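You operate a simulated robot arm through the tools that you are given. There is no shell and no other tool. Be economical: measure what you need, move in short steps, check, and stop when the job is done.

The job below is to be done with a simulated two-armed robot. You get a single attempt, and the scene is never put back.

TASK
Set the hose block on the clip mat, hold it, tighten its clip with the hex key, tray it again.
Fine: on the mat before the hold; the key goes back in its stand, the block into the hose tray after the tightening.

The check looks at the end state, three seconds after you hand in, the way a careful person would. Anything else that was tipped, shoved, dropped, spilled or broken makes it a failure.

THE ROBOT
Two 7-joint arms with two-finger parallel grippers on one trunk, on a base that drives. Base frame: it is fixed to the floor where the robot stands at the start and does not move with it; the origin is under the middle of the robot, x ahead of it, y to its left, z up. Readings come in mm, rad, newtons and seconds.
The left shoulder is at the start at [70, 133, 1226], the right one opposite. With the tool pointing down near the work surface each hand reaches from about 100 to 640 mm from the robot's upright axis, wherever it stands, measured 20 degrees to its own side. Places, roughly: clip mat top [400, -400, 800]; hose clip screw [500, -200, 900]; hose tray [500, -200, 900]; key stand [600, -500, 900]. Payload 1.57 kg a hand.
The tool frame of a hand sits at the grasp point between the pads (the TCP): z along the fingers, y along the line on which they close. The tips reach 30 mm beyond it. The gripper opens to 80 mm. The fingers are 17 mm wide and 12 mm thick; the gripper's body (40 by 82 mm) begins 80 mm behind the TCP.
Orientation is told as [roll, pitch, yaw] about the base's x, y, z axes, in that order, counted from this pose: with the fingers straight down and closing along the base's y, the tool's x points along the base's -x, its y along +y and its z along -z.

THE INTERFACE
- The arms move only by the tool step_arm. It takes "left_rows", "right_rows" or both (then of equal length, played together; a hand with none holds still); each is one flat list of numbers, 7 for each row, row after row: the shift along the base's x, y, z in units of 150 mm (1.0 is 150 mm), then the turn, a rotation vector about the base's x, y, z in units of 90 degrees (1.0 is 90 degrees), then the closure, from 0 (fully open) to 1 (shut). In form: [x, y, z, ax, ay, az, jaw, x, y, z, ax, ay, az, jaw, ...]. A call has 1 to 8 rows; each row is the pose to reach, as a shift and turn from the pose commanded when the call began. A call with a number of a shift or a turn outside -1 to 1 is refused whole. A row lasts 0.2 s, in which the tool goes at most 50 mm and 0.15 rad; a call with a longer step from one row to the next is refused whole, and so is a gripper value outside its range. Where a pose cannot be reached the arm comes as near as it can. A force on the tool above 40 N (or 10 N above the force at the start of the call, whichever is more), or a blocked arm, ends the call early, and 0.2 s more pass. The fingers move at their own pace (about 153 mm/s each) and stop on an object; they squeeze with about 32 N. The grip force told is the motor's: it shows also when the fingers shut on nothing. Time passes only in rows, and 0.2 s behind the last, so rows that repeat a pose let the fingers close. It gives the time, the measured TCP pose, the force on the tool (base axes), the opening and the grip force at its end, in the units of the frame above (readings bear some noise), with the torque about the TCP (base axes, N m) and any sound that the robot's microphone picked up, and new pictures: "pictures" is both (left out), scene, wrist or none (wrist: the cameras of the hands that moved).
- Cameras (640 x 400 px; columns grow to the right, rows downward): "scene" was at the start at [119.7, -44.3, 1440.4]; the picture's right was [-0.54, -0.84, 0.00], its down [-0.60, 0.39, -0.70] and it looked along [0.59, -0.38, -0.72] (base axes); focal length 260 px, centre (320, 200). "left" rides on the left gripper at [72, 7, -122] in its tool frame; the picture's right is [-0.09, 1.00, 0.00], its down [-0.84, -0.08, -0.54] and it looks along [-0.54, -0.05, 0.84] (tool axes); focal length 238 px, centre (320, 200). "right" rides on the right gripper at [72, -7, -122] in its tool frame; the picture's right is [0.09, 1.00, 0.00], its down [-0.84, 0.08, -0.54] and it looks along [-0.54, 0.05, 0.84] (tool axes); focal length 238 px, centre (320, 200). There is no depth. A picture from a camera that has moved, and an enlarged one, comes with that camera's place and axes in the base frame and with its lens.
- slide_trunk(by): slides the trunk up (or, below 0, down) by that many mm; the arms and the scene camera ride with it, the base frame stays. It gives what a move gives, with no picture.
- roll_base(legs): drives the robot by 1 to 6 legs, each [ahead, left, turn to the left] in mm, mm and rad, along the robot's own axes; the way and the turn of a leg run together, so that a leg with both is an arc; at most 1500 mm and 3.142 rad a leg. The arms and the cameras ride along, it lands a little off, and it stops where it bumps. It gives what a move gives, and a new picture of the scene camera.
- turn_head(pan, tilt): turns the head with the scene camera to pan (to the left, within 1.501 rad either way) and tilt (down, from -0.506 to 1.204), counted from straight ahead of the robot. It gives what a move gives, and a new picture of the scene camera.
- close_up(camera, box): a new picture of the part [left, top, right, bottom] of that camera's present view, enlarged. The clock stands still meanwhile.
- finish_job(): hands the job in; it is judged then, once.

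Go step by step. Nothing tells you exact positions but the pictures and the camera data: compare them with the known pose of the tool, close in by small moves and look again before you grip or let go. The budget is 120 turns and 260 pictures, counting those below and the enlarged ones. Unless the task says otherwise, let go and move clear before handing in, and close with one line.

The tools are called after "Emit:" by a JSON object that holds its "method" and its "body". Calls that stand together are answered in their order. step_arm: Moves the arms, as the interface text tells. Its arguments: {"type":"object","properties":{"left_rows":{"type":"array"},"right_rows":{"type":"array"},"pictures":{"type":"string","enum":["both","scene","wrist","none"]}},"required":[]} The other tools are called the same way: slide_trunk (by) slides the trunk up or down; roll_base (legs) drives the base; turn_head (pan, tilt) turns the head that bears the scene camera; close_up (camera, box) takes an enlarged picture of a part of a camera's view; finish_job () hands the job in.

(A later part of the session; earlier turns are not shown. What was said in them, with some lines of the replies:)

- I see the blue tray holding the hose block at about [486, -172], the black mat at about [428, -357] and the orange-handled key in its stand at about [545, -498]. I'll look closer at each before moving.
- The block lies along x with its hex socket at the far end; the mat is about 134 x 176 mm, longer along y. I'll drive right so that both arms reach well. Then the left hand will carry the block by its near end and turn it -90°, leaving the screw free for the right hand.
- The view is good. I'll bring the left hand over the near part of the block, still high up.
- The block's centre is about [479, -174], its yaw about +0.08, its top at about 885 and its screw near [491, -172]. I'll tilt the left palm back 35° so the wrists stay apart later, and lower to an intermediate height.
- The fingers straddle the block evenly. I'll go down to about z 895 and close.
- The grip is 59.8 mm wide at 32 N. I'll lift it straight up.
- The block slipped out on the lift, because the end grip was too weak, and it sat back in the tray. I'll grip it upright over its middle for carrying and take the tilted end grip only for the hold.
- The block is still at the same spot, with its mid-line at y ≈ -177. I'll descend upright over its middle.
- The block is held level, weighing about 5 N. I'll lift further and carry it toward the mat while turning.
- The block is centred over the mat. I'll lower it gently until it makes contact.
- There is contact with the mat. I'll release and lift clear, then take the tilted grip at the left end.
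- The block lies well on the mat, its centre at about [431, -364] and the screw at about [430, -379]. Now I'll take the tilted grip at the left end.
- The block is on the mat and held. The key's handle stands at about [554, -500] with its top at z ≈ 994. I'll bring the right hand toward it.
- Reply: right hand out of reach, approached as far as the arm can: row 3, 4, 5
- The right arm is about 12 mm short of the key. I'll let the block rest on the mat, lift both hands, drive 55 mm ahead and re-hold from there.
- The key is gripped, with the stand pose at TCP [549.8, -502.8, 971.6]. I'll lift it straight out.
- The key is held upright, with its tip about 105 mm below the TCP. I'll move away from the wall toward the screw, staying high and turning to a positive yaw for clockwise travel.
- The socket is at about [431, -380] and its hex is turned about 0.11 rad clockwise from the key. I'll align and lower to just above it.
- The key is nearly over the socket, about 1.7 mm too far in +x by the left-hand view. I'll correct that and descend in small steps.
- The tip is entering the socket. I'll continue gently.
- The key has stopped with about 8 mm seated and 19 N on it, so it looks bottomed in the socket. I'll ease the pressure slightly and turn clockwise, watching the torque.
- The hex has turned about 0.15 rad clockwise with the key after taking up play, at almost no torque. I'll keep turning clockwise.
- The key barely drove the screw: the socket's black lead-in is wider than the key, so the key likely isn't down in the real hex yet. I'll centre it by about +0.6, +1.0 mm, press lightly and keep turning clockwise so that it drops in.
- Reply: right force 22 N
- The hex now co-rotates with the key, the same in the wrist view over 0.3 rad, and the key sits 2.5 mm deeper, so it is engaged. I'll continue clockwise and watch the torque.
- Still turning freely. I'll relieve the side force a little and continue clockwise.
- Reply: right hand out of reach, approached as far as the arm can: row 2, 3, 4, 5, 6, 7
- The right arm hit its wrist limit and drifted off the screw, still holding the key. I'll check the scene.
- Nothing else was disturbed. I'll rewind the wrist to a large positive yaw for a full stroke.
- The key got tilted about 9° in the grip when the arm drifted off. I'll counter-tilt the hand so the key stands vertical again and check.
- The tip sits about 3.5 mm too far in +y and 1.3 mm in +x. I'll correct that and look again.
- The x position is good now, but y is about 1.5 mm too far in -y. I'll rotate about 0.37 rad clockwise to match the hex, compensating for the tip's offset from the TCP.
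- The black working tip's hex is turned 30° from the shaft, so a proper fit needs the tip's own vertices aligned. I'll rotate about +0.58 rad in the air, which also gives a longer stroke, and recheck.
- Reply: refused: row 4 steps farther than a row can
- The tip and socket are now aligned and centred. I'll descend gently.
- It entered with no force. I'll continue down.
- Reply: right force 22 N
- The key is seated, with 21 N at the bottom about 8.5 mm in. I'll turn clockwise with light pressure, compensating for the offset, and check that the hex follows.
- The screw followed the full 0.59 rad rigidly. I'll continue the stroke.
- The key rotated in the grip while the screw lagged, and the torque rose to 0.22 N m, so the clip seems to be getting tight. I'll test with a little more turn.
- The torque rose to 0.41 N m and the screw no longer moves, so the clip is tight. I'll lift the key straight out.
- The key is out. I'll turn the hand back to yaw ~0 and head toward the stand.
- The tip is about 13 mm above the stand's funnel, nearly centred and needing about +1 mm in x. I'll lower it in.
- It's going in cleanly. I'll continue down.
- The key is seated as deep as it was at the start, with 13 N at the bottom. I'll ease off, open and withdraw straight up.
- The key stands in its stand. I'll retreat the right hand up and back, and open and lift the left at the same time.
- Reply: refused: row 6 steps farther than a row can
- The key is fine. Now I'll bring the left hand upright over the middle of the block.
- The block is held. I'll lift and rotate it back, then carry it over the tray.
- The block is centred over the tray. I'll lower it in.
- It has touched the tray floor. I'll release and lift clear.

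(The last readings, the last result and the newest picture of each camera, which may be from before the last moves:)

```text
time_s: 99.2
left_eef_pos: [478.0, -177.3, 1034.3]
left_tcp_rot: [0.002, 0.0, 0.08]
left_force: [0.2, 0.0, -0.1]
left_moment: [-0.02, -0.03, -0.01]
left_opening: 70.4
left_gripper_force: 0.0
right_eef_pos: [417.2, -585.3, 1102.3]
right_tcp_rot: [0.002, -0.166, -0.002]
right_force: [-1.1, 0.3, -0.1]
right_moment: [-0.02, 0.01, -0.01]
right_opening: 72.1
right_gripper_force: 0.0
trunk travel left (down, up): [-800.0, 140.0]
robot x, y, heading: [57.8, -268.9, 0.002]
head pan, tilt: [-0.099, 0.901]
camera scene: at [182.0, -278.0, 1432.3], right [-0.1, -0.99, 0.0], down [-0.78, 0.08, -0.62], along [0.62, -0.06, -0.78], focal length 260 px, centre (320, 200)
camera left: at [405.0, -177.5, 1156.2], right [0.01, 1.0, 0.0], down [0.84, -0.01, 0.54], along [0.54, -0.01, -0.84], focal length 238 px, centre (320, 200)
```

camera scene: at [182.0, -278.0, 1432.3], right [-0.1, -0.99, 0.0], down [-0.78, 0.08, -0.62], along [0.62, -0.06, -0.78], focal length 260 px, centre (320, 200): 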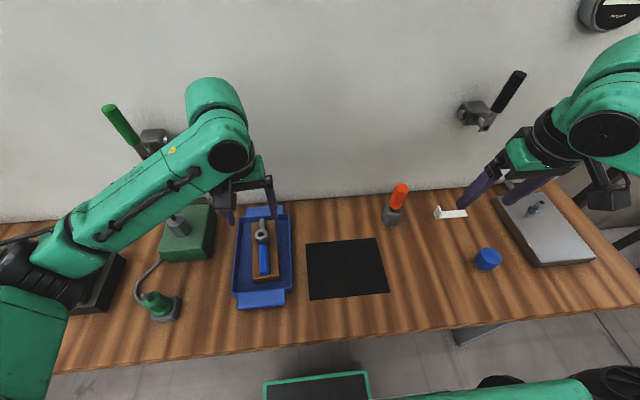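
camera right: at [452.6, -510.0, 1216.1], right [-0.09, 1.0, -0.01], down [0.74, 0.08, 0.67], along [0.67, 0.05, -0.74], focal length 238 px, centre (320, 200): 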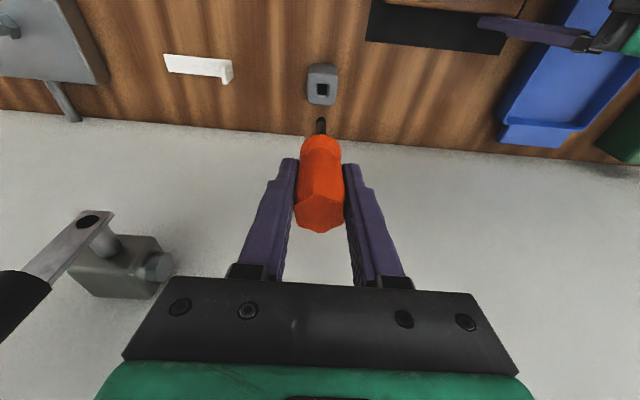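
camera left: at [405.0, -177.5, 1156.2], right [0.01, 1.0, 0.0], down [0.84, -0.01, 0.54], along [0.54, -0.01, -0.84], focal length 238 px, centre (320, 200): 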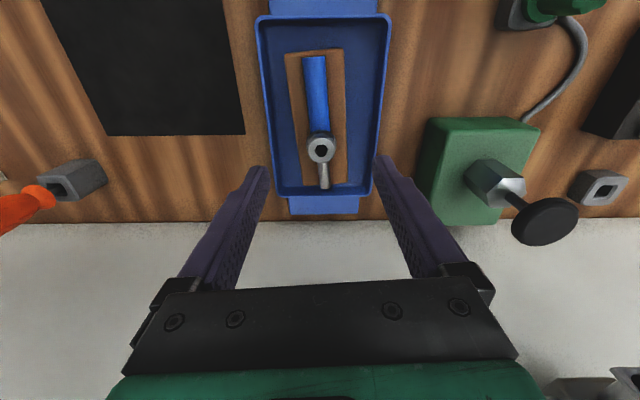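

The block is in the tray and the key in its stand. I'll back the left hand off and do a last check.

Emit:
{"method": "step_arm", "body": {"left_rows": [0, 0, 0.25, 0, 0, 0, 0.12, 0, 0, 0.5, 0, 0, 0, 0.12, -0.15, 0, 0.75, 0, 0, 0, 0.12, -0.3, 0, 0.95, 0, 0, 0, 0.12, -0.3, 0, 0.95, 0, 0, 0, 0.12], "pictures": "scene"}}

Emit:
{"method": "close_up", "body": {"camera": "scene", "box": [220, 170, 430, 320]}}

```text
time_s: 100.4
left_eef_pos: [433.7, -177.5, 1175.1]
left_tcp_rot: [0.002, 0.0, 0.082]
left_force: [0.0, -1.0, 0.5]
left_moment: [-0.01, -0.02, 0.0]
left_opening: 70.4
left_gripper_force: 0.0
right_eef_pos: [418.1, -585.0, 1101.6]
right_tcp_rot: [0.001, -0.166, 0.0]
right_force: [-0.1, 0.5, 0.4]
right_moment: [0.04, -0.03, -0.01]
right_opening: 71.8
right_gripper_force: 0.0
trunk travel left (down, up): [-800.0, 140.0]
robot x, y, heading: [56.1, -270.6, -0.001]
head pan, tilt: [-0.099, 0.901]
camera scene: at [182.8, -278.0, 1432.2], right [-0.1, -0.99, 0.0], down [-0.78, 0.08, -0.62], along [0.62, -0.06, -0.78], focal length 260 px, centre (320, 200)
```

scene: 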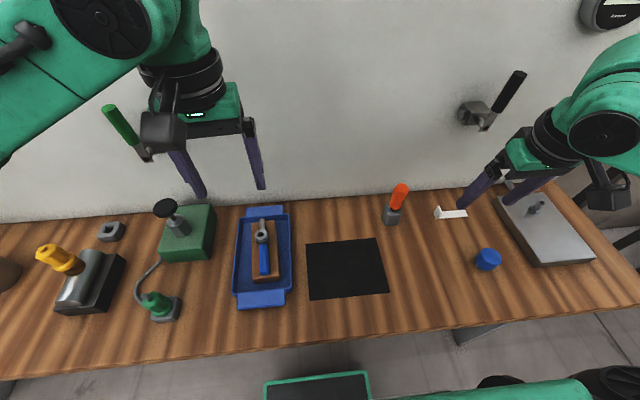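

```text
2.67 times, centred on (325, 245) of scene
camera zoom: at [182.8, -278.0, 1432.2], right [-0.1, -0.99, 0.0], down [-0.78, 0.08, -0.62], along [0.62, -0.06, -0.78], focal length 692 px, centre (307, 80)
```

zoom: 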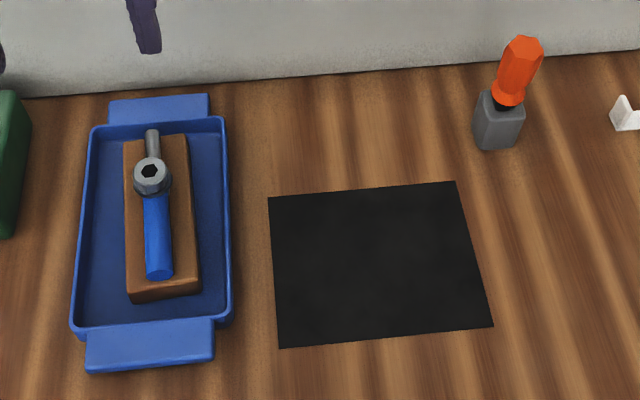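

The final view shows the block in its tray, the key upright in its stand, nothing else disturbed and both hands clear. I'm handing in.

Emit:
{"method": "finish_job", "body": {}}

```text
The job is handed in.
```

The clip is tightened until the screw stopped turning (about 0.4 N·m on the key), the block is back in the hose tray, the key is in its stand, and I saw nothing else on the bench disturbed.
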